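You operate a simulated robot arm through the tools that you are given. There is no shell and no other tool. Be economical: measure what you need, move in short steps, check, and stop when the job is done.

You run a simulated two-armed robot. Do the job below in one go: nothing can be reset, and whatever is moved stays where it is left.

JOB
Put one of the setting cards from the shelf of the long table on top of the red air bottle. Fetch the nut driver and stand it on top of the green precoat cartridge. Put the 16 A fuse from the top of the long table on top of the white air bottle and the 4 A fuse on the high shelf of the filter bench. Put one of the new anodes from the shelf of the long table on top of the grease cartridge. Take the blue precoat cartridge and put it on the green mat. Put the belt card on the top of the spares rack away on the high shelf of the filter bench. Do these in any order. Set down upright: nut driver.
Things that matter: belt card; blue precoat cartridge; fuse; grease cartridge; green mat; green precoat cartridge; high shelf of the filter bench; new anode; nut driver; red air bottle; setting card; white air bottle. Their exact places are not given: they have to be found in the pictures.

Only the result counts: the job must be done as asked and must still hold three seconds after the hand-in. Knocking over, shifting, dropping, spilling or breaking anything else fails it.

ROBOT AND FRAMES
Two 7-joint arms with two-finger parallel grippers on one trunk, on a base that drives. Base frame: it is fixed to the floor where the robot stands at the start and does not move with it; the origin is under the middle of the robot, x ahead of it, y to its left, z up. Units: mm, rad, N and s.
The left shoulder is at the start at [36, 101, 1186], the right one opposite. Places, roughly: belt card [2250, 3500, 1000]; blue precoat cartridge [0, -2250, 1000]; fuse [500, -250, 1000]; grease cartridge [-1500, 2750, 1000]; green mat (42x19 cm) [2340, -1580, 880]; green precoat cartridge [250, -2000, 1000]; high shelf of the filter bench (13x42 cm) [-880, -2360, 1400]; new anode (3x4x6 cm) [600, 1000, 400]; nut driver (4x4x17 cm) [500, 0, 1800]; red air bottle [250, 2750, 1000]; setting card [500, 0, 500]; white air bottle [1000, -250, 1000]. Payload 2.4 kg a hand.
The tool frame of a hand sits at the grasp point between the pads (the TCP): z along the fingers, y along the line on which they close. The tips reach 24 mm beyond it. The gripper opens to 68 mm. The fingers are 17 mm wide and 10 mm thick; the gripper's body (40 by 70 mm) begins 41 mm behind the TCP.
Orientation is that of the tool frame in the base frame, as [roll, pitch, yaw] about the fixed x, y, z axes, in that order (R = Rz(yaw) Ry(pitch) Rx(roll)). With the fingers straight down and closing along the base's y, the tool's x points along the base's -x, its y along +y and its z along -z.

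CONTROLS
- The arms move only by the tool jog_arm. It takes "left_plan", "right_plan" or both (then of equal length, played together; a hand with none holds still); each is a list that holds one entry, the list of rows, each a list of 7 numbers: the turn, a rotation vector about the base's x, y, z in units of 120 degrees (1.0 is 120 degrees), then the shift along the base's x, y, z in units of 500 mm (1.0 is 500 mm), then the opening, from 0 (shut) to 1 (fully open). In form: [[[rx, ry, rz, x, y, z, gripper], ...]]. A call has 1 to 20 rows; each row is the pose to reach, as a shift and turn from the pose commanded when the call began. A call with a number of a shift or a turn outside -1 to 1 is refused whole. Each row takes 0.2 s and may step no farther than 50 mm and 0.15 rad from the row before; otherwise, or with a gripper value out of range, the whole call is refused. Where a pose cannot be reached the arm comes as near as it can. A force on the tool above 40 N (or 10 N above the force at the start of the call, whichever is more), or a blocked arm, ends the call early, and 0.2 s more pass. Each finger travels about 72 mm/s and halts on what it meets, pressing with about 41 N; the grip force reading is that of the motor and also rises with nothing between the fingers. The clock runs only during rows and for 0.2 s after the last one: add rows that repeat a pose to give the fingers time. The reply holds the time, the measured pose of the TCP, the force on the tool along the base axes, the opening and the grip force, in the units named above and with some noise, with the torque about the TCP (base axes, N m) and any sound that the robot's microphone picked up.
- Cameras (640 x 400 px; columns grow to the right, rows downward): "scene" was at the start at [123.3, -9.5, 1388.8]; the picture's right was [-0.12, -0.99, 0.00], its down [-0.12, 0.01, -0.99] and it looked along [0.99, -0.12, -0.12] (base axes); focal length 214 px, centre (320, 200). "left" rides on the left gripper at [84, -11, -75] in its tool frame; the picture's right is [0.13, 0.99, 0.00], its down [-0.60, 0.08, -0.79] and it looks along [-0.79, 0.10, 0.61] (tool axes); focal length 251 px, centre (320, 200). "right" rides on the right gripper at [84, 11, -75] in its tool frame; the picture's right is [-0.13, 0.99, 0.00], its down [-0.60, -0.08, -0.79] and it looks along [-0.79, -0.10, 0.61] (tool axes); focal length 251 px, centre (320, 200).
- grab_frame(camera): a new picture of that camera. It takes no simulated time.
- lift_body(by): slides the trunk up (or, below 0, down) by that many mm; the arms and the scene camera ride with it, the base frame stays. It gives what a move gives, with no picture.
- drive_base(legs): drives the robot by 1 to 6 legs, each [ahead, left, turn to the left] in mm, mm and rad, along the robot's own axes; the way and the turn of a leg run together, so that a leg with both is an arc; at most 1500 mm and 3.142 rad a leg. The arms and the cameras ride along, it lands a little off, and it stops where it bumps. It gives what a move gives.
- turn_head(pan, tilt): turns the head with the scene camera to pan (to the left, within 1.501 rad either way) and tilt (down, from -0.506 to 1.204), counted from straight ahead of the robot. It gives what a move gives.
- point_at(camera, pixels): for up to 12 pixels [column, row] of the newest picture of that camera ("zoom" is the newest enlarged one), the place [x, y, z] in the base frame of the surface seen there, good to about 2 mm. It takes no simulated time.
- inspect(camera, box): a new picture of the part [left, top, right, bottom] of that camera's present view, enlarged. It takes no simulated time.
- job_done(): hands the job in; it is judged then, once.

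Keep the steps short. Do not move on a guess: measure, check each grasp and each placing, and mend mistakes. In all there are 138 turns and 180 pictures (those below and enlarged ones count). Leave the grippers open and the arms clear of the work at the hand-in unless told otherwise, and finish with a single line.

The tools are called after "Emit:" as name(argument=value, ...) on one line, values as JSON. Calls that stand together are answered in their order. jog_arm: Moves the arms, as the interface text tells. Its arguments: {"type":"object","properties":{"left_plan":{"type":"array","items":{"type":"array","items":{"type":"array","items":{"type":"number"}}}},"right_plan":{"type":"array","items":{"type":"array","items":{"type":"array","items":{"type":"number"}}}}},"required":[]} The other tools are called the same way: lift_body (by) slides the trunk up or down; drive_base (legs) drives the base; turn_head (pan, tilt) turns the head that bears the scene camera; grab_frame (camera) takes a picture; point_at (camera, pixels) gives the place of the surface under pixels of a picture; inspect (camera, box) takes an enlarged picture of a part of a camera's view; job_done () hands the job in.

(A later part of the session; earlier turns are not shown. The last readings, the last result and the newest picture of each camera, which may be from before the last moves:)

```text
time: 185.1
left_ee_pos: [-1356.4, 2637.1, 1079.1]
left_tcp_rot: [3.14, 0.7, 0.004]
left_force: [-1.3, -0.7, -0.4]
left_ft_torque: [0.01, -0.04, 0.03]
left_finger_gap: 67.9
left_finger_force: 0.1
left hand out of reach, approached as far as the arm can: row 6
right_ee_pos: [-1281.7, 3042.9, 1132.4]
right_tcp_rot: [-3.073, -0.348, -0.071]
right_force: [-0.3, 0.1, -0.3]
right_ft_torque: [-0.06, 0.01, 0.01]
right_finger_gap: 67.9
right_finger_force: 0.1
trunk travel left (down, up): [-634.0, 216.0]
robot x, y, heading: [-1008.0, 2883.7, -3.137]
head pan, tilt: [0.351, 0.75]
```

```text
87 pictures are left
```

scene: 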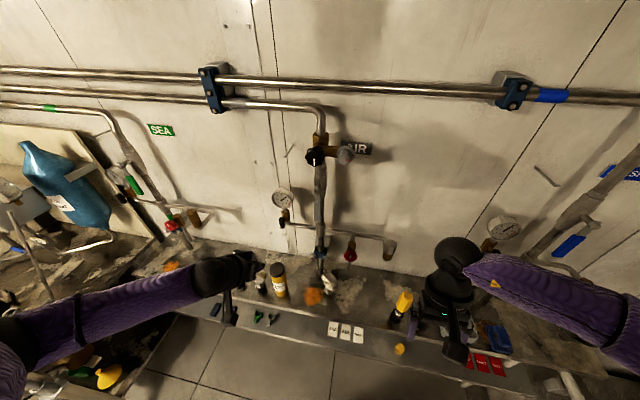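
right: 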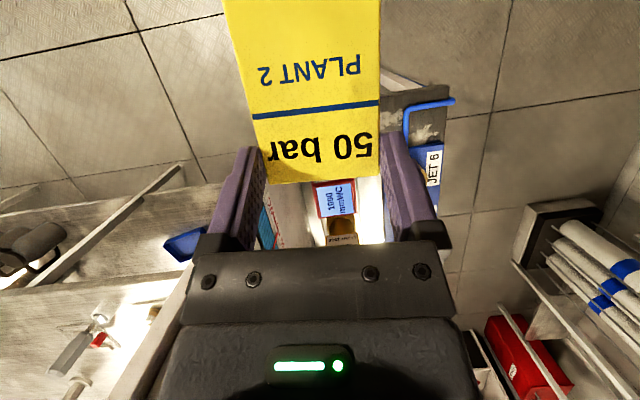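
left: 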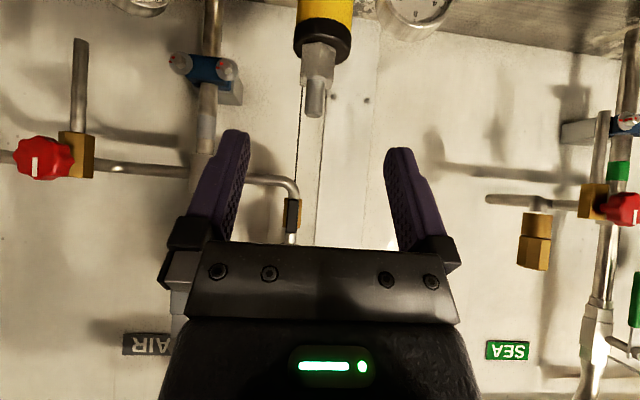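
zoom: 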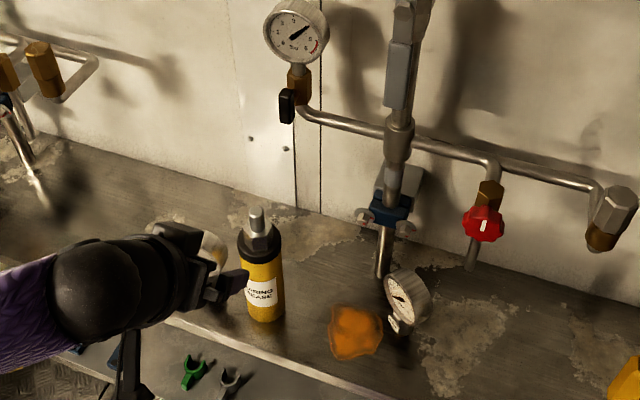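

Anode stands on the cartridge. Next: the belt card. I back off, turn and look along the aisle towards the spares rack.

Emit:
drive_base(legs=[[-450, 0, 0], [0, -400, -3.14]])

Emit:
turn_head(pan=0.0, tilt=0.5)

Emit:
grab_frame(camera="scene")

Emit:
point_at(camera="scene", pixels=[[200, 300], [240, 260], [260, 240], [280, 220], [330, 260], [300, 200]])

```text
time: 195.4
left_ee_pos: [64.1, 3073.7, 1077.7]
left_tcp_rot: [-3.136, 0.698, 3.031]
left_force: [-0.2, -0.1, 0.4]
left_ft_torque: [-0.01, -0.02, -0.03]
left_finger_gap: 68.1
left_finger_force: 0.1
right_ee_pos: [-56.7, 2678.0, 1133.4]
right_tcp_rot: [-3.072, -0.348, 2.954]
right_force: [0.6, 0.0, -0.3]
right_ft_torque: [-0.02, -0.02, 0.01]
right_finger_gap: 67.9
right_finger_force: 0.0
trunk travel left (down, up): [-634.0, 216.0]
robot x, y, heading: [-313.0, 2870.1, -0.112]
head pan, tilt: [0.351, 0.75]
cut short: leg 2
```

```text
time: 196.2
left_ee_pos: [64.0, 3073.4, 1077.8]
left_tcp_rot: [-3.137, 0.697, 3.032]
left_force: [0.0, 0.2, -0.2]
left_ft_torque: [-0.04, 0.0, -0.01]
left_finger_gap: 67.8
left_finger_force: 0.0
right_ee_pos: [-55.5, 2679.0, 1133.3]
right_tcp_rot: [-3.074, -0.35, 2.953]
right_force: [-0.9, 0.1, -0.7]
right_ft_torque: [-0.02, 0.0, 0.03]
right_finger_gap: 67.8
right_finger_force: 0.1
trunk travel left (down, up): [-634.0, 216.0]
robot x, y, heading: [-310.0, 2869.9, -0.116]
head pan, tilt: [0.0, 0.499]
```

```text
86 pictures are left
```

scene: 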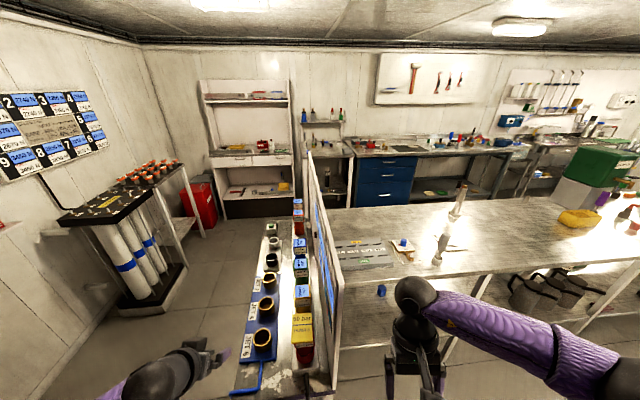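

```text
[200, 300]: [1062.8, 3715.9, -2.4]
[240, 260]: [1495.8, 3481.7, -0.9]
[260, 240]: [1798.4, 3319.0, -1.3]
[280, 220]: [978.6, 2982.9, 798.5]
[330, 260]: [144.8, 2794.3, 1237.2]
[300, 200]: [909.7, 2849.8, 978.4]
```

The leg was cut short; I check that nothing on the bench was disturbed.

Emit:
inspect(camera="scene", box=[220, 190, 360, 390])

Emit:
turn_head(pan=0.0, tilt=1.1)

Emit:
grab_frame(camera="scene")

```text
2.00 times, centred on (290, 290) of scene
```

zoom: 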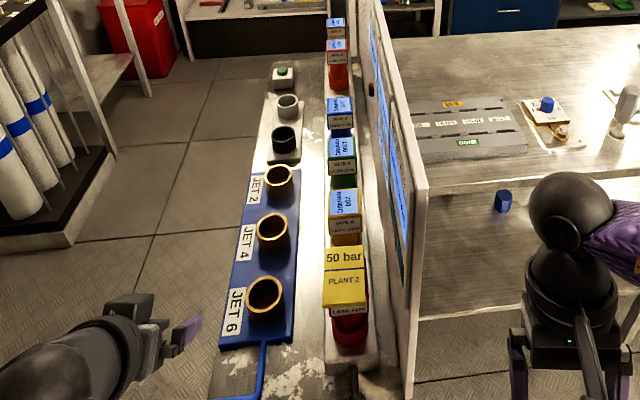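

```text
time: 197.2
left_ee_pos: [63.8, 3073.2, 1078.3]
left_tcp_rot: [-3.137, 0.699, 3.032]
left_force: [-0.2, 0.5, -0.6]
left_ft_torque: [-0.02, -0.04, 0.03]
left_finger_gap: 67.9
left_finger_force: 0.1
right_ee_pos: [-56.5, 2679.3, 1132.7]
right_tcp_rot: [-3.074, -0.351, 2.955]
right_force: [0.2, 0.1, -0.4]
right_ft_torque: [0.05, -0.03, -0.01]
right_finger_gap: 67.9
right_finger_force: 0.0
trunk travel left (down, up): [-634.0, 216.0]
robot x, y, heading: [-310.8, 2872.2, -0.114]
head pan, tilt: [0.0, 1.1]
```

```text
84 pictures are left
```

scene: 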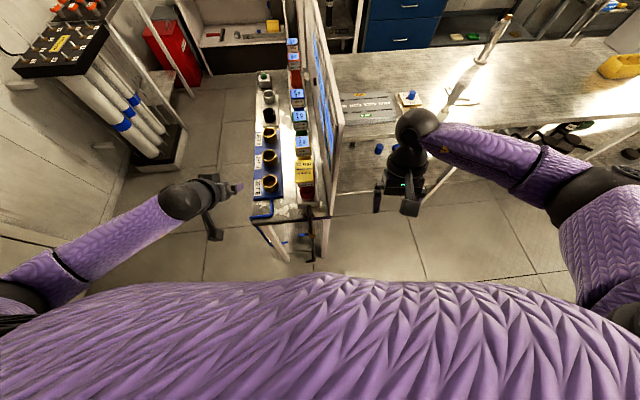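

All intact. I back off, strafe left to y≈3400 and drive along the aisle.

Emit:
drive_base(legs=[[-150, 0, 0.114], [0, 540, 0], [1350, 0, 0]])

Emit:
turn_head(pan=0.0, tilt=0.5)

Emit:
grab_frame(camera="scene")

Emit:
inspect(camera="scene", box=[200, 130, 400, 255])

```text
time: 207.7
left_ee_pos: [1229.3, 3695.4, 1077.9]
left_tcp_rot: [-3.136, 0.697, -3.113]
left_force: [0.7, -0.3, 0.5]
left_ft_torque: [-0.03, -0.02, -0.01]
left_finger_gap: 67.9
left_finger_force: 0.1
right_ee_pos: [1164.0, 3287.1, 1132.8]
right_tcp_rot: [-3.074, -0.348, 3.093]
right_force: [0.2, -0.1, 0.0]
right_ft_torque: [-0.06, 0.02, 0.03]
right_finger_gap: 67.9
right_finger_force: 0.1
trunk travel left (down, up): [-634.0, 216.0]
robot x, y, heading: [887.2, 3442.0, 0.021]
head pan, tilt: [0.0, 1.1]
```

```text
time: 208.7
left_ee_pos: [1229.3, 3695.7, 1076.7]
left_tcp_rot: [-3.136, 0.697, -3.113]
left_force: [0.2, -0.4, 1.2]
left_ft_torque: [0.01, -0.01, 0.0]
left_finger_gap: 67.9
left_finger_force: 0.2
right_ee_pos: [1164.5, 3289.9, 1132.6]
right_tcp_rot: [-3.074, -0.349, 3.092]
right_force: [-0.6, -0.2, -0.6]
right_ft_torque: [0.0, -0.01, 0.01]
right_finger_gap: 68.0
right_finger_force: 0.0
trunk travel left (down, up): [-634.0, 216.0]
robot x, y, heading: [889.2, 3440.0, 0.024]
head pan, tilt: [0.0, 0.499]
```

```text
83 pictures are left
```

scene: 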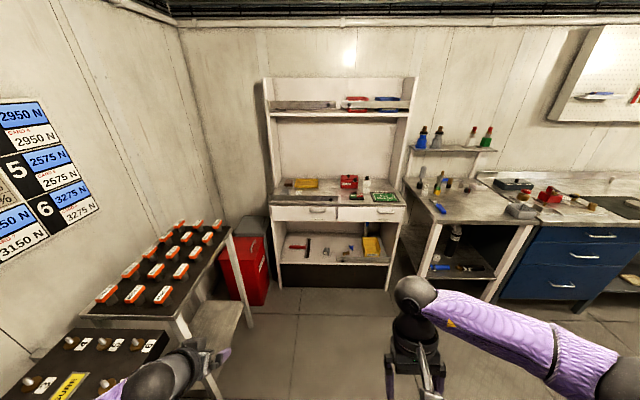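

```text
3.20 times, centred on (300, 192) of scene
```

zoom: 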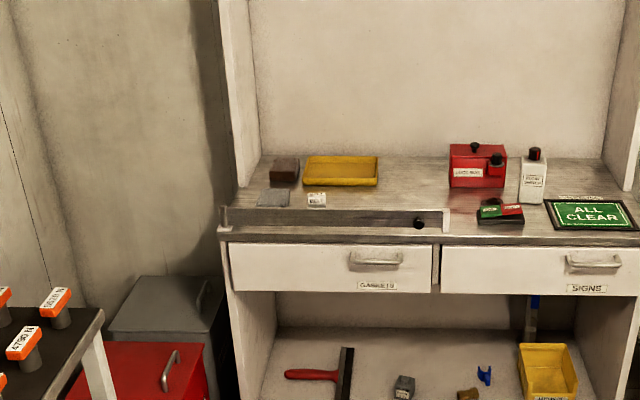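

I go closer to read the small cards on the rack top.

Emit:
drive_base(legs=[[550, 0, -0.02]])

Emit:
grab_frame(camera="scene")

Emit:
inspect(camera="scene", box=[210, 130, 370, 230])

Emit:
inspect(camera="scene", box=[340, 120, 520, 232])

```text
time: 211.9
left_ee_pos: [1789.5, 3694.6, 1079.0]
left_tcp_rot: [-3.136, 0.699, -3.136]
left_force: [0.0, 0.7, 1.4]
left_ft_torque: [-0.05, 0.01, 0.01]
left_finger_gap: 68.1
left_finger_force: 0.0
right_ee_pos: [1716.1, 3288.1, 1132.1]
right_tcp_rot: [-3.075, -0.349, 3.071]
right_force: [0.2, -0.3, -0.2]
right_ft_torque: [0.02, 0.01, -0.01]
right_finger_gap: 67.8
right_finger_force: 0.1
trunk travel left (down, up): [-634.0, 216.0]
robot x, y, heading: [1445.7, 3450.1, 0.003]
head pan, tilt: [0.0, 0.499]
```

```text
81 pictures are left
```

scene: 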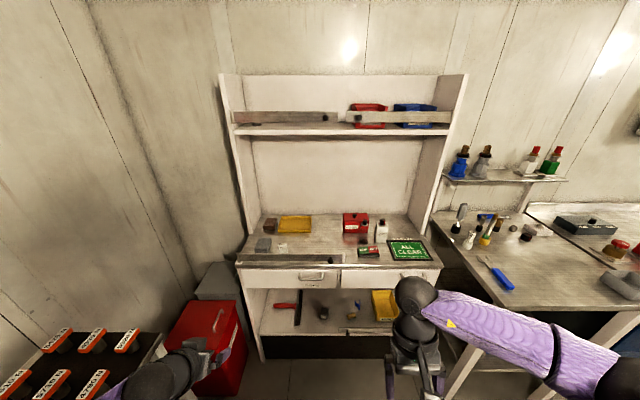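

```text
4.00 times, centred on (290, 180) of scene
```

zoom: 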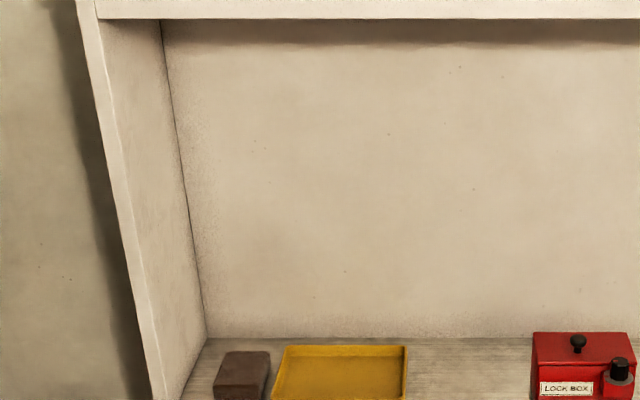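

```text
3.56 times, centred on (430, 176) of scene
```

zoom: 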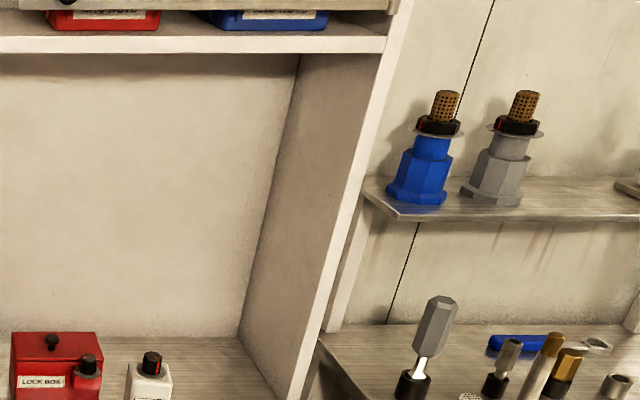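

Emit:
inspect(camera="scene", box=[235, 208, 335, 272])

Emit:
inspect(camera="scene", box=[335, 208, 435, 272])

```text
6.25 times, centred on (285, 240) of scene
```

zoom: 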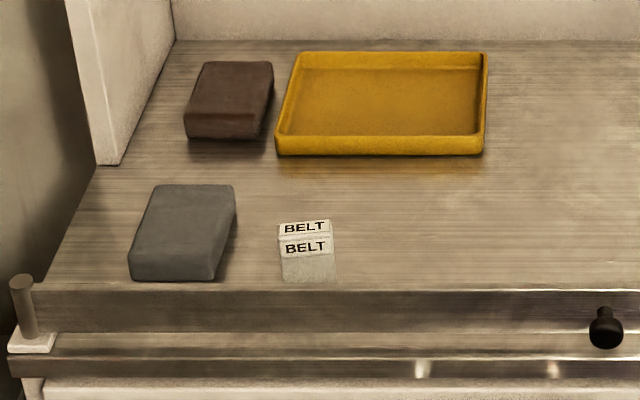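

```text
6.25 times, centred on (385, 240) of scene
```

zoom: 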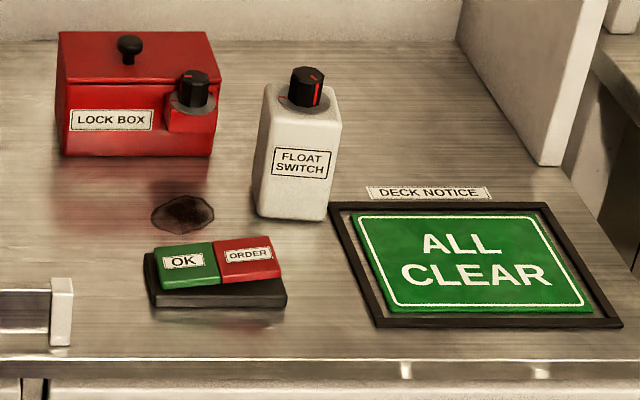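

The "BELT" card is found (zoom 305,250). I measure it.

Emit:
inspect(camera="scene", box=[260, 220, 310, 252])

Emit:
point_at(camera="zoom", pixels=[[280, 250], [330, 250], [380, 250], [280, 290], [380, 290], [290, 330], [380, 340], [330, 270], [150, 240], [350, 380], [200, 300]])

```text
12.50 times, centred on (285, 236) of scene
```

zoom: 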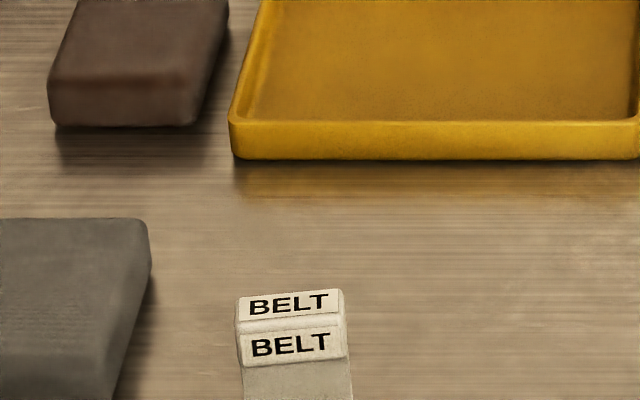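

```text
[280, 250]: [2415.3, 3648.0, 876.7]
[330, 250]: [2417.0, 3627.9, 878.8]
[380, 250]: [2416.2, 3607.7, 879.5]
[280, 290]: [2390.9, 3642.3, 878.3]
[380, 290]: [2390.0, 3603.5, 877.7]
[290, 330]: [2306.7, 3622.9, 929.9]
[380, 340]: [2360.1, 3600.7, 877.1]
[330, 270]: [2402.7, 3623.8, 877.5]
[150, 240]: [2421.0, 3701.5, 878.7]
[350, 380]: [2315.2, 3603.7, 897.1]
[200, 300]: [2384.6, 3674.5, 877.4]
```

Emit:
point_at(camera="zoom", pixels=[[290, 297], [290, 314], [242, 305], [340, 300], [290, 345], [245, 345], [345, 345], [290, 360], [300, 385], [345, 390], [250, 395]])

Emit:
point_at(camera="scene", pixels=[[282, 255], [300, 257], [330, 259], [300, 263], [282, 250], [265, 243], [283, 270]])

```text
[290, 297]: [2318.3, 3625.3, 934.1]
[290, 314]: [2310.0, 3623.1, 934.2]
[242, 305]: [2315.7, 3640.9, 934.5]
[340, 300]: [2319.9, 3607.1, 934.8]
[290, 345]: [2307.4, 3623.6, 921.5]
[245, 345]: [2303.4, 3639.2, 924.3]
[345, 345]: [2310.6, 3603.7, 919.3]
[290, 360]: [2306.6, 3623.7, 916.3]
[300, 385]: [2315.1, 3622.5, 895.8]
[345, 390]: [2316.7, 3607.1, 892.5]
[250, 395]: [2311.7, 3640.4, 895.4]
```

```text
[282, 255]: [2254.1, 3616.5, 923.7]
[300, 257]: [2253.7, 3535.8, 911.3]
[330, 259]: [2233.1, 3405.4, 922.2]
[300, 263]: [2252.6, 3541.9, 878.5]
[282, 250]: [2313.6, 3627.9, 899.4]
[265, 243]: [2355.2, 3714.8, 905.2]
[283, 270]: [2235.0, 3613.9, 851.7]
```

Card: 37 mm wide (y 3605–3641), x≈2306–2321, top z 934. I point the left hand straight down and drive nearer.

Emit:
jog_arm(left_plan=[[[0, 0.06, 0, 0, 0, 0.02, 1], [0, 0.12, 0, 0, 0, 0.04, 1], [0, 0.18, 0, 0, 0, 0.06, 1], [0, 0.24, 0, 0, 0, 0.06, 1], [0, 0.3, 0, 0, 0, 0.06, 1], [0, 0.333, 0, 0, 0, 0.06, 1]]])

Emit:
drive_base(legs=[[400, 0, 0]])

Emit:
grab_frame(camera="left")

```text
time: 213.3
left_ee_pos: [1790.6, 3694.2, 1108.1]
left_tcp_rot: [-3.14, -0.001, -3.139]
left_force: [0.4, -0.6, 0.1]
left_ft_torque: [0.02, -0.03, -0.01]
left_finger_gap: 68.2
left_finger_force: 0.0
right_ee_pos: [1717.0, 3289.9, 1132.9]
right_tcp_rot: [-3.073, -0.349, 3.069]
right_force: [-0.1, -0.5, 0.0]
right_ft_torque: [0.03, -0.01, 0.0]
right_finger_gap: 68.2
right_finger_force: 0.1
trunk travel left (down, up): [-634.0, 216.0]
robot x, y, heading: [1442.0, 3447.9, 0.007]
head pan, tilt: [0.0, 0.499]
```

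```text
time: 215.8
left_ee_pos: [2186.6, 3691.9, 1108.1]
left_tcp_rot: [-3.139, -0.001, 3.141]
left_force: [0.0, -0.8, 1.2]
left_ft_torque: [0.05, 0.01, -0.02]
left_finger_gap: 67.9
left_finger_force: 0.0
right_ee_pos: [2111.2, 3288.1, 1133.4]
right_tcp_rot: [-3.074, -0.351, 3.068]
right_force: [-0.3, -0.7, 0.6]
right_ft_torque: [-0.01, 0.03, 0.0]
right_finger_gap: 68.0
right_finger_force: 0.0
trunk travel left (down, up): [-634.0, 216.0]
robot x, y, heading: [1837.9, 3449.3, 0.0]
head pan, tilt: [0.0, 0.499]
```

```text
75 pictures are left
```

left: 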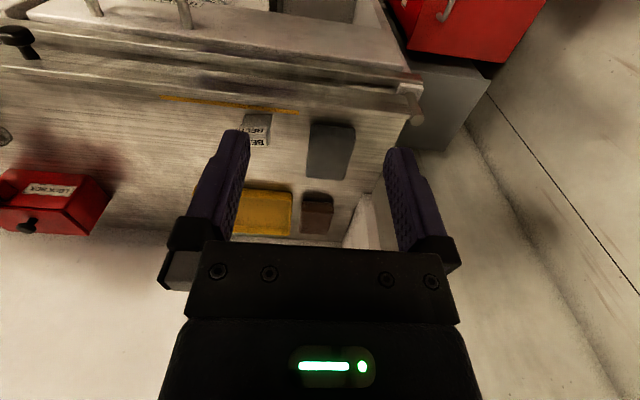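

I move above the card with a small yaw (card is turned ~0.16 rad).

Emit:
jog_arm(left_plan=[[[0, 0, 0.025, 0.06, -0.04, 0, 1], [0, 0, 0.05, 0.12, -0.08, -0.02, 1], [0, 0, 0.076, 0.18, -0.12, -0.05, 1], [0, 0, 0.076, 0.24, -0.138, -0.09, 0.9], [0, 0, 0.076, 0.254, -0.138, -0.17, 0.85], [0, 0, 0.076, 0.254, -0.138, -0.236, 0.85]]])

Emit:
grab_frame(camera="left")

Emit:
inspect(camera="scene", box=[200, 180, 400, 305])

```text
time: 217.2
left_ee_pos: [2271.8, 3622.5, 1046.8]
left_tcp_rot: [-3.139, -0.001, -2.983]
left_force: [0.4, 0.5, -0.1]
left_ft_torque: [-0.01, -0.04, -0.02]
left_finger_gap: 57.9
left_finger_force: 0.1
left hand out of reach, approached as far as the arm can: row 4, 5, 6
right_ee_pos: [2109.5, 3287.7, 1132.7]
right_tcp_rot: [-3.073, -0.348, 3.067]
right_force: [0.6, -0.1, 0.2]
right_ft_torque: [-0.02, -0.05, 0.03]
right_finger_gap: 67.9
right_finger_force: 0.1
trunk travel left (down, up): [-634.0, 216.0]
robot x, y, heading: [1835.5, 3449.6, 0.0]
head pan, tilt: [0.0, 0.499]
```

```text
74 pictures are left
```

left: 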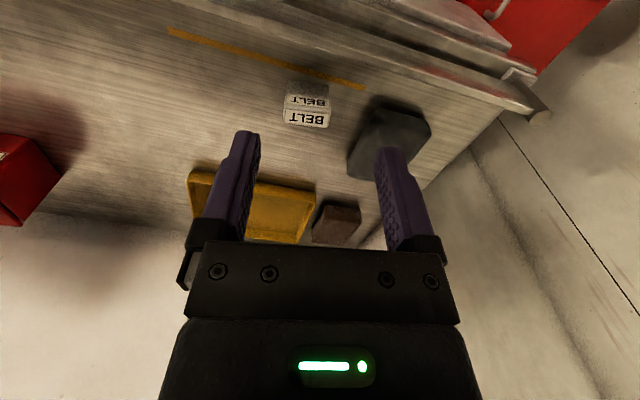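

```text
3.20 times, centred on (300, 242) of scene
```

zoom: 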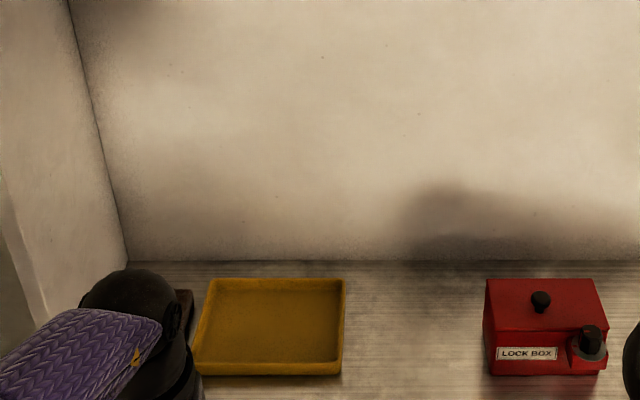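

I lower the trunk 60 mm and creep forward 42 mm.

Emit:
lift_body(by=-60)

Emit:
drive_base(legs=[[42, 0, 0]])

Emit:
grab_frame(camera="left")

Emit:
point_at(camera="left", pixels=[[310, 70], [290, 80], [330, 80], [310, 100]])

```text
time: 218.2
left_ee_pos: [2273.5, 3621.8, 987.4]
left_tcp_rot: [-3.138, 0.0, -2.981]
left_force: [-0.7, 0.2, -0.2]
left_ft_torque: [0.01, -0.01, 0.02]
left_finger_gap: 57.9
left_finger_force: 0.0
right_ee_pos: [2109.5, 3287.4, 1073.0]
right_tcp_rot: [-3.074, -0.347, 3.066]
right_force: [0.5, 0.7, 0.5]
right_ft_torque: [-0.02, 0.01, -0.01]
right_finger_gap: 67.7
right_finger_force: 0.1
trunk travel left (down, up): [-574.0, 276.0]
robot x, y, heading: [1833.8, 3447.7, -0.001]
head pan, tilt: [0.0, 0.499]
```

```text
time: 219.1
left_ee_pos: [2316.7, 3621.3, 985.9]
left_tcp_rot: [-3.14, -0.001, -2.983]
left_force: [0.2, -0.2, 0.1]
left_ft_torque: [-0.01, 0.03, 0.0]
left_finger_gap: 57.6
left_finger_force: 0.1
right_ee_pos: [2153.2, 3286.3, 1072.7]
right_tcp_rot: [-3.076, -0.35, 3.065]
right_force: [0.7, 0.3, 0.3]
right_ft_torque: [0.01, 0.02, 0.0]
right_finger_gap: 67.9
right_finger_force: 0.0
trunk travel left (down, up): [-574.0, 276.0]
robot x, y, heading: [1876.0, 3447.5, -0.005]
head pan, tilt: [0.0, 0.499]
```

```text
72 pictures are left
```

left: 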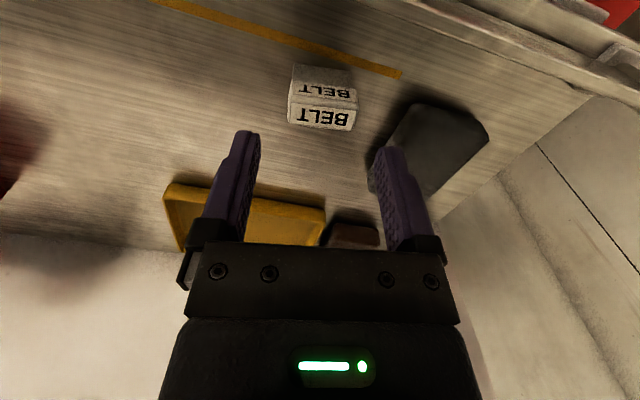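

```text
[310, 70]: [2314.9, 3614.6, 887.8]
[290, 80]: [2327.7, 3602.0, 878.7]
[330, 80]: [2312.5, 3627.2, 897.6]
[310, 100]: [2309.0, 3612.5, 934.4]
```

Emit:
point_at(camera="left", pixels=[[294, 105], [354, 111], [351, 128], [293, 121], [322, 117]])

```text
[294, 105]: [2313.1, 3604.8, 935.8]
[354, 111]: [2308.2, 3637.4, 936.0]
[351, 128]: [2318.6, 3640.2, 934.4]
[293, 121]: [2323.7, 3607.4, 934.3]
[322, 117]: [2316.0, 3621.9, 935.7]
```

Card centre [2316, 3622] matches the hand. I lower 65 mm and close.

Emit:
lift_body(by=-64)

Emit:
jog_arm(left_plan=[[[0, 0, 0, 0, 0, 0, 0.7], [0, 0, 0, 0, 0, 0, 0.5], [0, 0, 0, 0, 0, 0, 0.35], [0, 0, 0, 0, 0, 0, 0.35], [0, 0, 0, 0, 0, 0, 0.35]]])

Emit:
grab_frame(camera="left")

```text
time: 220.1
left_ee_pos: [2315.1, 3622.6, 922.2]
left_tcp_rot: [3.142, 0.002, -2.984]
left_force: [0.2, -0.2, -0.2]
left_ft_torque: [0.01, 0.02, 0.0]
left_finger_gap: 57.7
left_finger_force: 0.1
right_ee_pos: [2152.5, 3287.3, 1009.2]
right_tcp_rot: [-3.075, -0.35, 3.066]
right_force: [0.0, -0.5, -0.2]
right_ft_torque: [-0.03, 0.0, -0.02]
right_finger_gap: 67.9
right_finger_force: 0.1
trunk travel left (down, up): [-510.0, 340.0]
robot x, y, heading: [1877.5, 3452.3, -0.002]
head pan, tilt: [0.0, 0.499]
```

```text
time: 221.3
left_ee_pos: [2315.4, 3621.5, 921.1]
left_tcp_rot: [-3.14, 0.0, -2.982]
left_force: [-0.3, 0.5, 2.7]
left_ft_torque: [0.07, -0.02, 0.0]
left_finger_gap: 39.3
left_finger_force: 40.9
right_ee_pos: [2151.9, 3286.5, 1009.9]
right_tcp_rot: [-3.074, -0.349, 3.065]
right_force: [-0.8, 0.2, -0.1]
right_ft_torque: [0.0, -0.02, 0.02]
right_finger_gap: 67.9
right_finger_force: 0.0
trunk travel left (down, up): [-510.0, 340.0]
robot x, y, heading: [1878.1, 3450.0, -0.003]
head pan, tilt: [0.0, 0.499]
```

```text
71 pictures are left
```

left: 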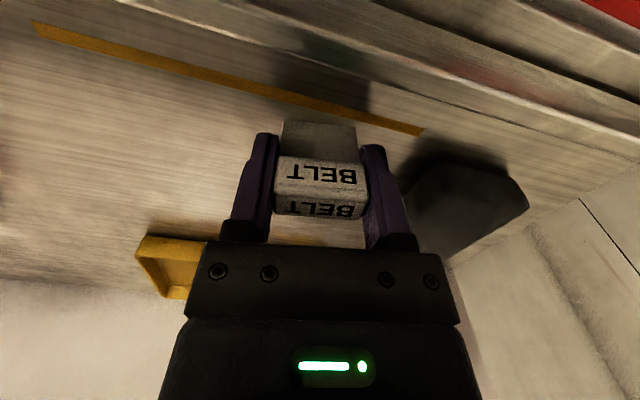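

Belt card held (gap 39). I lift, reverse through the aisle and go back to the long table.

Emit:
lift_body(by=250)

Emit:
drive_base(legs=[[-1400, 0, 0], [-960, 0, 0], [0, -1300, 0], [0, -1300, 0], [0, -1000, 0]])

Emit:
turn_head(pan=0.0, tilt=0.7)

Emit:
grab_frame(camera="scene")

```text
time: 223.9
left_ee_pos: [2315.2, 3621.9, 1174.7]
left_tcp_rot: [-3.14, 0.008, -2.984]
left_force: [-0.1, 0.1, -0.8]
left_ft_torque: [0.0, -0.03, -0.01]
left_finger_gap: 39.1
left_finger_force: 40.6
right_ee_pos: [2151.8, 3286.7, 1259.5]
right_tcp_rot: [-3.075, -0.35, 3.064]
right_force: [0.5, -0.6, -0.4]
right_ft_torque: [-0.05, 0.0, 0.02]
right_finger_gap: 67.7
right_finger_force: 0.1
trunk travel left (down, up): [-760.0, 90.0]
robot x, y, heading: [1879.5, 3448.2, -0.005]
head pan, tilt: [0.0, 0.499]
```

```text
time: 250.4
left_ee_pos: [-49.7, 478.2, 1174.6]
left_tcp_rot: [3.139, 0.009, 3.063]
left_force: [-0.7, -0.7, 0.2]
left_ft_torque: [0.04, 0.0, -0.01]
left_finger_gap: 39.2
left_finger_force: 41.1
right_ee_pos: [-287.6, 190.8, 1257.3]
right_tcp_rot: [-3.078, -0.352, 2.826]
right_force: [0.2, -0.8, 0.9]
right_ft_torque: [0.04, 0.01, 0.03]
right_finger_gap: 67.6
right_finger_force: 0.1
trunk travel left (down, up): [-760.0, 90.0]
robot x, y, heading: [-516.8, 415.7, -0.243]
head pan, tilt: [0.0, 0.499]
stopped in leg 5: the robot was blocked; the commanded pose is now the measured one
```

```text
time: 251.2
left_ee_pos: [-51.1, 482.6, 1176.2]
left_tcp_rot: [-3.141, 0.008, 3.064]
left_force: [0.9, 0.6, 0.5]
left_ft_torque: [0.0, -0.01, -0.02]
left_finger_gap: 39.2
left_finger_force: 41.1
right_ee_pos: [-287.3, 194.8, 1260.1]
right_tcp_rot: [-3.074, -0.35, 2.83]
right_force: [0.0, 0.5, 0.6]
right_ft_torque: [0.02, 0.03, -0.01]
right_finger_gap: 68.1
right_finger_force: 0.0
trunk travel left (down, up): [-760.0, 90.0]
robot x, y, heading: [-518.1, 418.0, -0.245]
head pan, tilt: [0.0, 0.7]
```

```text
70 pictures are left
```

scene: 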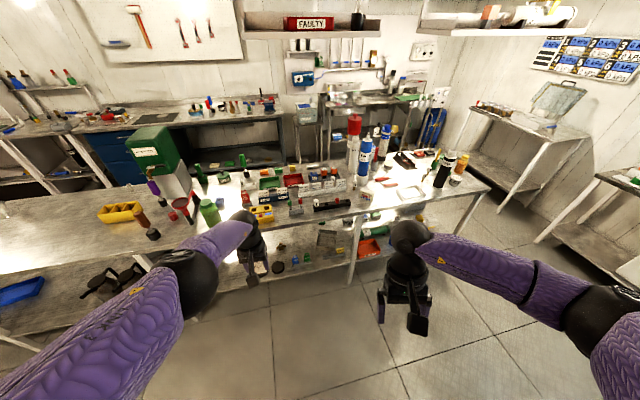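

Blocked by something on the right/rear, heading now -0.245. I look right to see the obstacle.

Emit:
turn_head(pan=-1.5, tilt=0.9)

Emit:
grab_frame(camera="scene")

```text
time: 252.8
left_ee_pos: [-50.6, 482.5, 1175.6]
left_tcp_rot: [-3.14, 0.008, 3.063]
left_force: [-0.3, -0.2, 0.0]
left_ft_torque: [0.01, 0.01, -0.01]
left_finger_gap: 39.2
left_finger_force: 41.0
right_ee_pos: [-287.7, 195.9, 1259.4]
right_tcp_rot: [-3.073, -0.351, 2.828]
right_force: [-0.2, 0.0, 0.2]
right_ft_torque: [0.02, -0.01, -0.01]
right_finger_gap: 68.0
right_finger_force: 0.0
trunk travel left (down, up): [-760.0, 90.0]
robot x, y, heading: [-518.2, 416.1, -0.242]
head pan, tilt: [-1.499, 0.901]
```

```text
69 pictures are left
```

scene: 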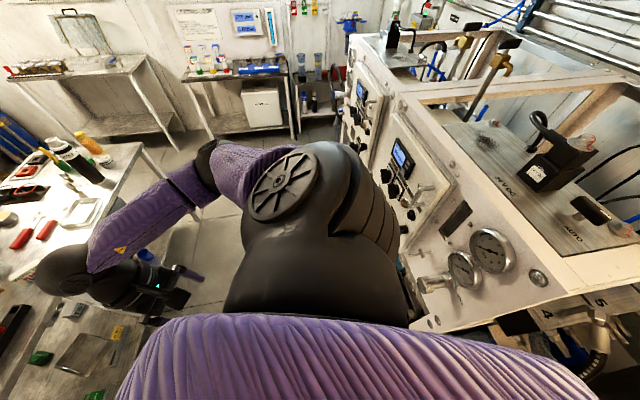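

A machine frame is right beside me. I move forward, straighten, then strafe right to y≈-150.

Emit:
drive_base(legs=[[170, 0, 0], [0, 0, 0.243], [0, -430, 0]])

Emit:
turn_head(pan=-0.2, tilt=0.75)

Emit:
grab_frame(camera="scene")

Emit:
inspect(camera="scene", box=[220, 130, 360, 230])

Emit:
inspect(camera="scene", box=[330, 130, 500, 250])

```text
time: 257.3
left_ee_pos: [83.2, 120.0, 1175.5]
left_tcp_rot: [-3.141, 0.008, -2.974]
left_force: [0.1, -0.6, -0.2]
left_ft_torque: [0.01, -0.02, -0.01]
left_finger_gap: 39.3
left_finger_force: 40.5
right_ee_pos: [-76.0, -217.0, 1259.5]
right_tcp_rot: [-3.076, -0.351, 3.074]
right_force: [-0.1, -0.5, 0.1]
right_ft_torque: [0.02, 0.01, 0.01]
right_finger_gap: 68.0
right_finger_force: 0.1
trunk travel left (down, up): [-760.0, 90.0]
robot x, y, heading: [-352.3, -58.7, 0.007]
head pan, tilt: [-1.499, 0.901]
```

```text
time: 258.8
left_ee_pos: [83.0, 120.8, 1175.1]
left_tcp_rot: [-3.141, 0.008, -2.974]
left_force: [-0.3, -0.2, -0.5]
left_ft_torque: [0.0, -0.01, 0.03]
left_finger_gap: 39.2
left_finger_force: 40.8
right_ee_pos: [-78.1, -216.4, 1259.6]
right_tcp_rot: [-3.075, -0.351, 3.073]
right_force: [-0.5, 0.6, -0.2]
right_ft_torque: [0.01, 0.02, -0.04]
right_finger_gap: 67.9
right_finger_force: 0.1
trunk travel left (down, up): [-760.0, 90.0]
robot x, y, heading: [-352.5, -56.6, 0.003]
head pan, tilt: [-0.201, 0.75]
```

```text
68 pictures are left
```

scene: 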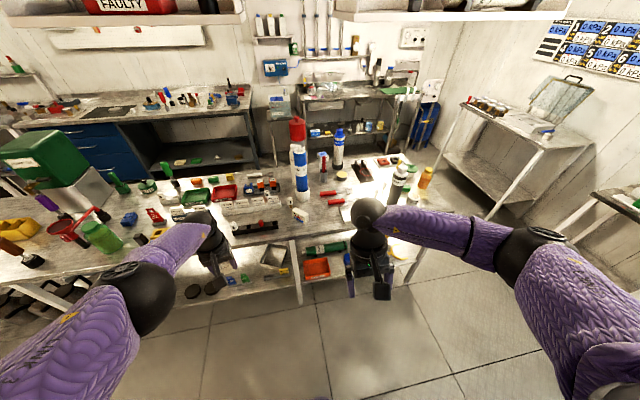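

```text
4.00 times, centred on (290, 180) of scene
```

zoom: 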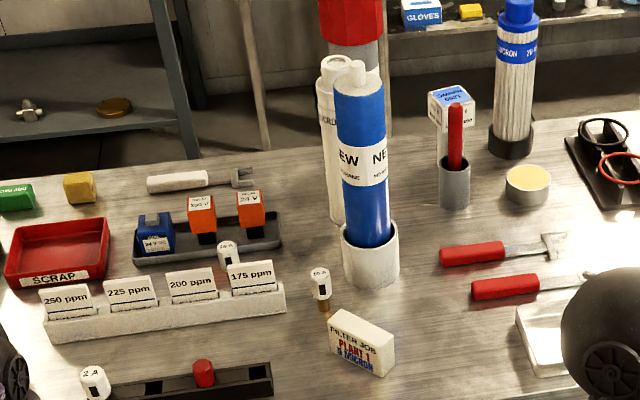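

```text
3.33 times, centred on (415, 190) of scene
```

zoom: 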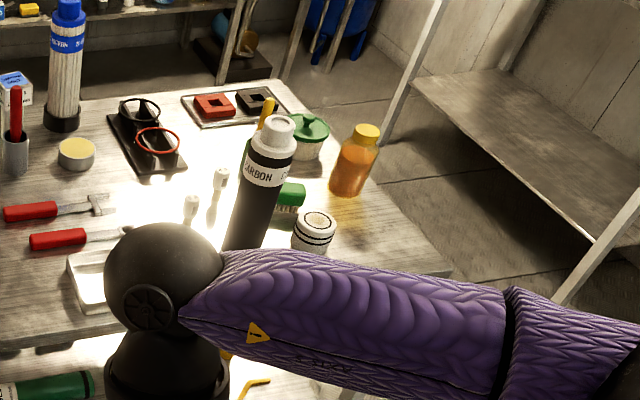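

I zoom in strongly on the fuse labels.

Emit:
inspect(camera="scene", box=[265, 182, 313, 212])

Emit:
inspect(camera="scene", box=[374, 174, 414, 204])

Emit:
point_at(camera="scene", pixels=[[300, 200], [301, 206], [277, 193], [396, 183], [396, 190], [387, 190], [387, 197]])

```text
13.33 times, centred on (289, 197) of scene
```

zoom: 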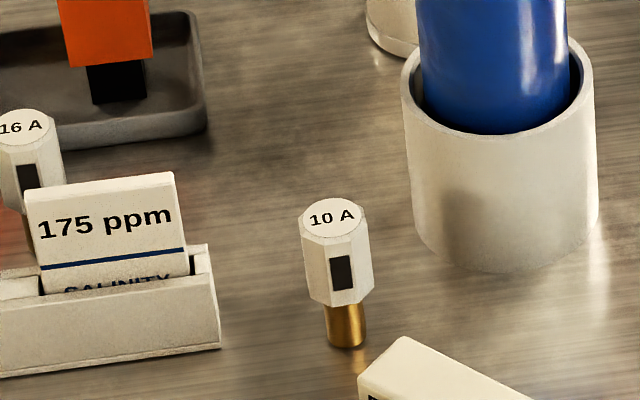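

```text
13.33 times, centred on (394, 189) of scene
```

zoom: 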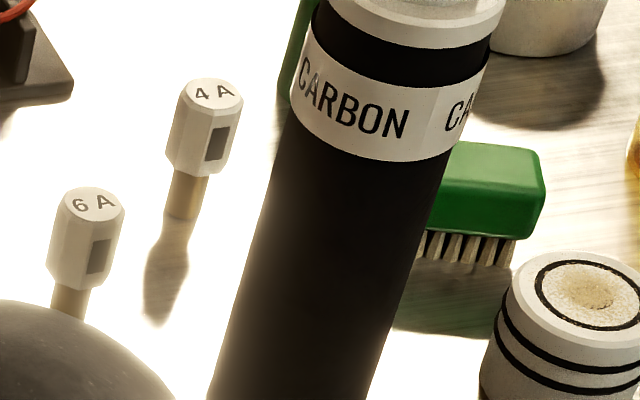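

```text
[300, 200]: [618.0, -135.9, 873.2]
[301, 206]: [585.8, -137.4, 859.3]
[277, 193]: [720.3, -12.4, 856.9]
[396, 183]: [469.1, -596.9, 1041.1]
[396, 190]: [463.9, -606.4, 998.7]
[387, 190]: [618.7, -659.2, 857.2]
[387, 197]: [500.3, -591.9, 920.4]
```

I measure the 4 A fuse now, then the 16 A from a new zoom.

Emit:
point_at(camera="zoom", pixels=[[212, 92], [205, 135], [186, 190], [180, 215], [172, 130], [236, 130], [95, 205], [80, 250]])

Emit:
inspect(camera="scene", box=[255, 175, 303, 205])

Emit:
point_at(camera="zoom", pixels=[[155, 215], [155, 265], [135, 260], [190, 260], [160, 320], [220, 275], [280, 270], [30, 265], [300, 100], [150, 240]])

```text
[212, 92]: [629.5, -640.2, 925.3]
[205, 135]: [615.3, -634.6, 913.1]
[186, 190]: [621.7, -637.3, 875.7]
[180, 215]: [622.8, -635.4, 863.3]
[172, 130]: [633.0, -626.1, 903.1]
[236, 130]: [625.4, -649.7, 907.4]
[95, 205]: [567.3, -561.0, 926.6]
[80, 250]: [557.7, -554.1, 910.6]
```

```text
13.33 times, centred on (279, 190) of scene
```

zoom: 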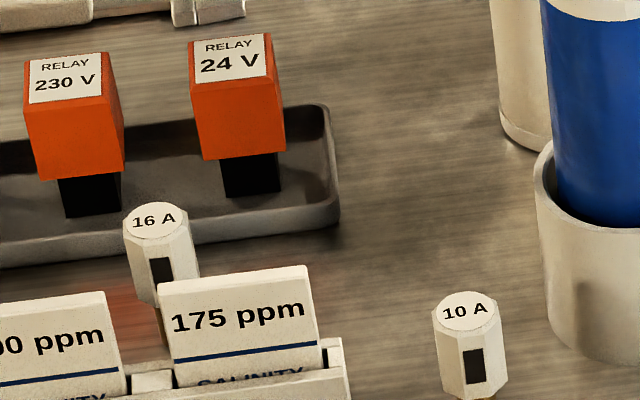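

```text
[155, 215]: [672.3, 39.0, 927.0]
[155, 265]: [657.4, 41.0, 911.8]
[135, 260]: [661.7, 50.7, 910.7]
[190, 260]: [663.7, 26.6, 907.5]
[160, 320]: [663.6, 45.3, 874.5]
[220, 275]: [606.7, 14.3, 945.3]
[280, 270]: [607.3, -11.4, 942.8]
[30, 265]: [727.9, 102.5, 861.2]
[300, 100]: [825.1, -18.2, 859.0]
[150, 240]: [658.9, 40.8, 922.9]
```

Fuse 16 A: centre ≈ [669, 39], top z 927. Fuse 4 A: ≈ [628, -638], top 925. The trunk must come down for the right arm, so first I raise the left hand (belt card) relative to the body.

Emit:
jog_arm(left_plan=[[[0, 0, 0, -0.03, 0, 0.08, 0.35], [0, 0, 0, -0.06, 0, 0.17, 0.35], [0, 0, 0, -0.09, 0, 0.26, 0.35], [0, 0, 0, -0.12, 0, 0.35, 0.35], [0, 0, 0, -0.15, 0, 0.44, 0.35], [0, 0, 0, -0.18, 0.02, 0.53, 0.35], [0, 0, 0, -0.2, 0.04, 0.62, 0.35], [0, 0, 0, -0.2, 0.06, 0.7, 0.35]]])

Emit:
lift_body(by=-380)

Emit:
drive_base(legs=[[0, 300, 0], [380, 0, 0]])

Emit:
grab_frame(camera="scene")

```text
time: 260.6
left_ee_pos: [-16.2, 148.7, 1527.6]
left_tcp_rot: [-3.139, 0.007, -2.975]
left_force: [-0.4, 0.0, -0.7]
left_ft_torque: [0.01, 0.05, -0.01]
left_finger_gap: 39.4
left_finger_force: 40.7
right_ee_pos: [-77.5, -218.1, 1259.9]
right_tcp_rot: [-3.074, -0.35, 3.073]
right_force: [0.0, 0.0, -0.4]
right_ft_torque: [0.0, -0.05, -0.01]
right_finger_gap: 68.0
right_finger_force: 0.1
trunk travel left (down, up): [-760.0, 90.0]
robot x, y, heading: [-349.7, -59.6, 0.007]
head pan, tilt: [-0.201, 0.75]
```

```text
time: 264.2
left_ee_pos: [-16.2, 149.8, 1145.5]
left_tcp_rot: [-3.14, 0.009, -2.973]
left_force: [0.3, -0.1, -1.1]
left_ft_torque: [-0.02, 0.01, 0.0]
left_finger_gap: 39.3
left_finger_force: 40.9
right_ee_pos: [-77.4, -216.0, 878.2]
right_tcp_rot: [-3.073, -0.35, 3.074]
right_force: [-0.5, 0.5, 0.1]
right_ft_torque: [0.04, -0.01, 0.01]
right_finger_gap: 67.8
right_finger_force: 0.3
trunk travel left (down, up): [-380.0, 470.0]
robot x, y, heading: [-354.9, -57.7, 0.002]
head pan, tilt: [-0.201, 0.75]
```

```text
time: 268.3
left_ee_pos: [360.9, 459.7, 1145.5]
left_tcp_rot: [-3.14, 0.009, -2.971]
left_force: [-0.3, -0.2, -0.6]
left_ft_torque: [-0.01, 0.01, 0.01]
left_finger_gap: 38.8
left_finger_force: 40.8
right_ee_pos: [301.3, 92.5, 878.8]
right_tcp_rot: [-3.074, -0.352, 3.078]
right_force: [0.3, 0.1, 0.7]
right_ft_torque: [-0.03, -0.01, 0.03]
right_finger_gap: 68.0
right_finger_force: 0.0
trunk travel left (down, up): [-380.0, 470.0]
robot x, y, heading: [24.6, 251.3, 0.011]
head pan, tilt: [-0.201, 0.75]
```

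```text
62 pictures are left
```

scene: 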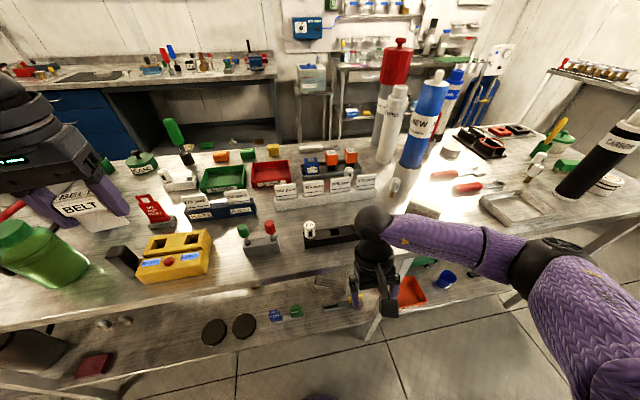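

I raise the right hand, tilt its fingers slightly forward (p≈0.3) and bring it over the table; then creep the base forward.

Emit:
jog_arm(right_plan=[[[0.01, -0.05, 0.01, 0, 0, 0.09, 1], [0.02, -0.1, 0.02, 0, 0, 0.18, 1], [0.032, -0.15, 0.03, 0, 0, 0.27, 1], [0.032, -0.2, 0.03, 0.02, -0.02, 0.35, 1], [0.032, -0.25, 0.03, 0.08, -0.04, 0.4, 1], [0.032, -0.31, 0.03, 0.16, -0.06, 0.4, 1], [0.032, -0.31, 0.03, 0.24, -0.08, 0.4, 1], [0.032, -0.31, 0.03, 0.32, -0.1, 0.38, 1]]])

Emit:
drive_base(legs=[[110, 0, -0.01]])

Emit:
grab_frame(camera="right")

```text
time: 270.1
left_ee_pos: [360.7, 458.6, 1145.2]
left_tcp_rot: [-3.141, 0.008, -2.97]
left_force: [-0.3, 0.2, 0.8]
left_ft_torque: [0.01, -0.02, 0.0]
left_finger_gap: 39.1
left_finger_force: 41.3
right_ee_pos: [461.3, 43.3, 1068.6]
right_tcp_rot: [3.123, 0.301, -3.138]
right_force: [0.1, 0.1, -0.1]
right_ft_torque: [-0.02, -0.01, 0.02]
right_finger_gap: 67.8
right_finger_force: 0.1
trunk travel left (down, up): [-380.0, 470.0]
robot x, y, heading: [25.1, 253.6, 0.007]
head pan, tilt: [-0.201, 0.75]
```

```text
time: 271.3
left_ee_pos: [473.3, 455.2, 1145.6]
left_tcp_rot: [-3.139, 0.007, -2.981]
left_force: [1.2, 0.5, -0.3]
left_ft_torque: [-0.02, 0.02, 0.0]
left_finger_gap: 39.1
left_finger_force: 40.6
right_ee_pos: [570.4, 39.1, 1068.4]
right_tcp_rot: [3.124, 0.298, 3.136]
right_force: [0.7, 0.1, 0.4]
right_ft_torque: [0.0, 0.06, -0.01]
right_finger_gap: 68.1
right_finger_force: 0.1
trunk travel left (down, up): [-380.0, 470.0]
robot x, y, heading: [134.7, 247.1, -0.005]
head pan, tilt: [-0.201, 0.75]
```

```text
61 pictures are left
```

right: 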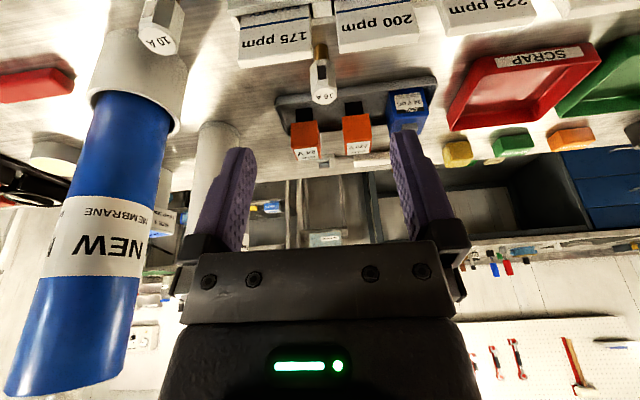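

I measure the 16 A fuse in the hand view (322, 90).

Emit:
point_at(camera="right", pixels=[[323, 95], [312, 95], [335, 95], [323, 102], [323, 75], [320, 50], [300, 140], [357, 135]])

```text
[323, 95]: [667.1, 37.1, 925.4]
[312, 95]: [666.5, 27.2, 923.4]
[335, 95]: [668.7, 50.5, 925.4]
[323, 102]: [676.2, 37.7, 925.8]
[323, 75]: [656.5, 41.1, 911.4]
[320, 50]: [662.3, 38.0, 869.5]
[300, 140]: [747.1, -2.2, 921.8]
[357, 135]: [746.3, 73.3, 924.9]
```

Emit:
jog_arm(right_plan=[[[0, 0, 0, 0.08, -0.001, -0.05, 1], [0, 0, 0, 0.15, -0.001, -0.1, 1], [0, 0, 0, 0.155, -0.001, -0.18, 1], [0, 0, 0, 0.17, -0.001, -0.24, 1], [0, 0, 0, 0.19, -0.001, -0.305, 1]]])

Emit:
grab_frame(camera="right")

```text
time: 272.5
left_ee_pos: [473.1, 456.2, 1145.0]
left_tcp_rot: [-3.14, 0.01, -2.98]
left_force: [0.3, -0.8, 0.6]
left_ft_torque: [-0.01, 0.0, -0.04]
left_finger_gap: 38.7
left_finger_force: 41.0
right_ee_pos: [664.7, 42.4, 916.6]
right_tcp_rot: [3.123, 0.3, 3.136]
right_force: [-0.7, -1.2, 0.1]
right_ft_torque: [0.01, 0.01, 0.02]
right_finger_gap: 68.1
right_finger_force: 0.0
trunk travel left (down, up): [-380.0, 470.0]
robot x, y, heading: [139.7, 250.3, -0.002]
head pan, tilt: [-0.201, 0.75]
```

```text
60 pictures are left
```

right: 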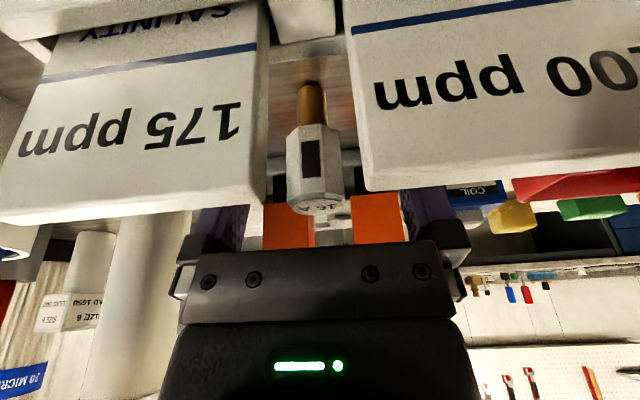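

Fuse is between the fingers. Small y correction, close, and lift.

Emit:
jog_arm(right_plan=[[[0, 0, 0, 0, -0.004, 0, 0.8], [0, 0, 0, 0, -0.004, 0, 0.6], [0, 0, 0, 0, -0.004, 0, 0.45], [0, 0, 0, 0, -0.004, 0, 0.3], [0, 0, 0, 0, -0.004, 0, 0.25], [0, 0, 0, 0, -0.004, 0, 0.25], [0, 0, 0, 0, -0.004, 0.05, 0.25], [0, 0, 0, 0, -0.004, 0.14, 0.25], [0, 0, 0, -0.05, -0.004, 0.22, 0.25]]])

Emit:
grab_frame(camera="right")

```text
time: 274.5
left_ee_pos: [472.1, 455.3, 1145.8]
left_tcp_rot: [-3.139, 0.009, -2.981]
left_force: [0.1, -1.2, 0.5]
left_ft_torque: [-0.04, -0.02, 0.0]
left_finger_gap: 39.0
left_finger_force: 40.8
right_ee_pos: [638.6, 38.0, 1028.5]
right_tcp_rot: [3.123, 0.295, 3.134]
right_force: [-0.2, 0.4, 0.3]
right_ft_torque: [0.01, 0.01, 0.01]
right_finger_gap: 25.0
right_finger_force: 40.7
trunk travel left (down, up): [-380.0, 470.0]
robot x, y, heading: [132.0, 251.2, -0.006]
head pan, tilt: [-0.201, 0.75]
```

```text
59 pictures are left
```

right: 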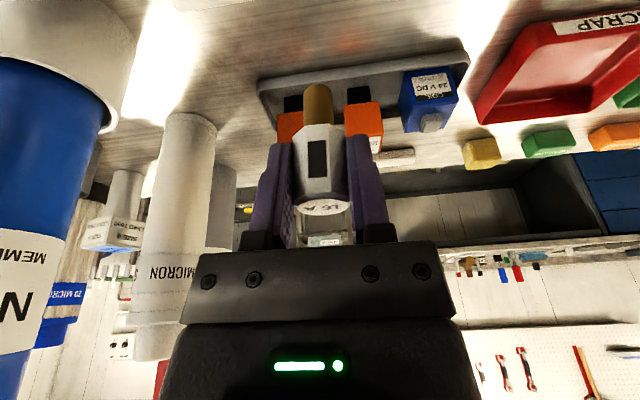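

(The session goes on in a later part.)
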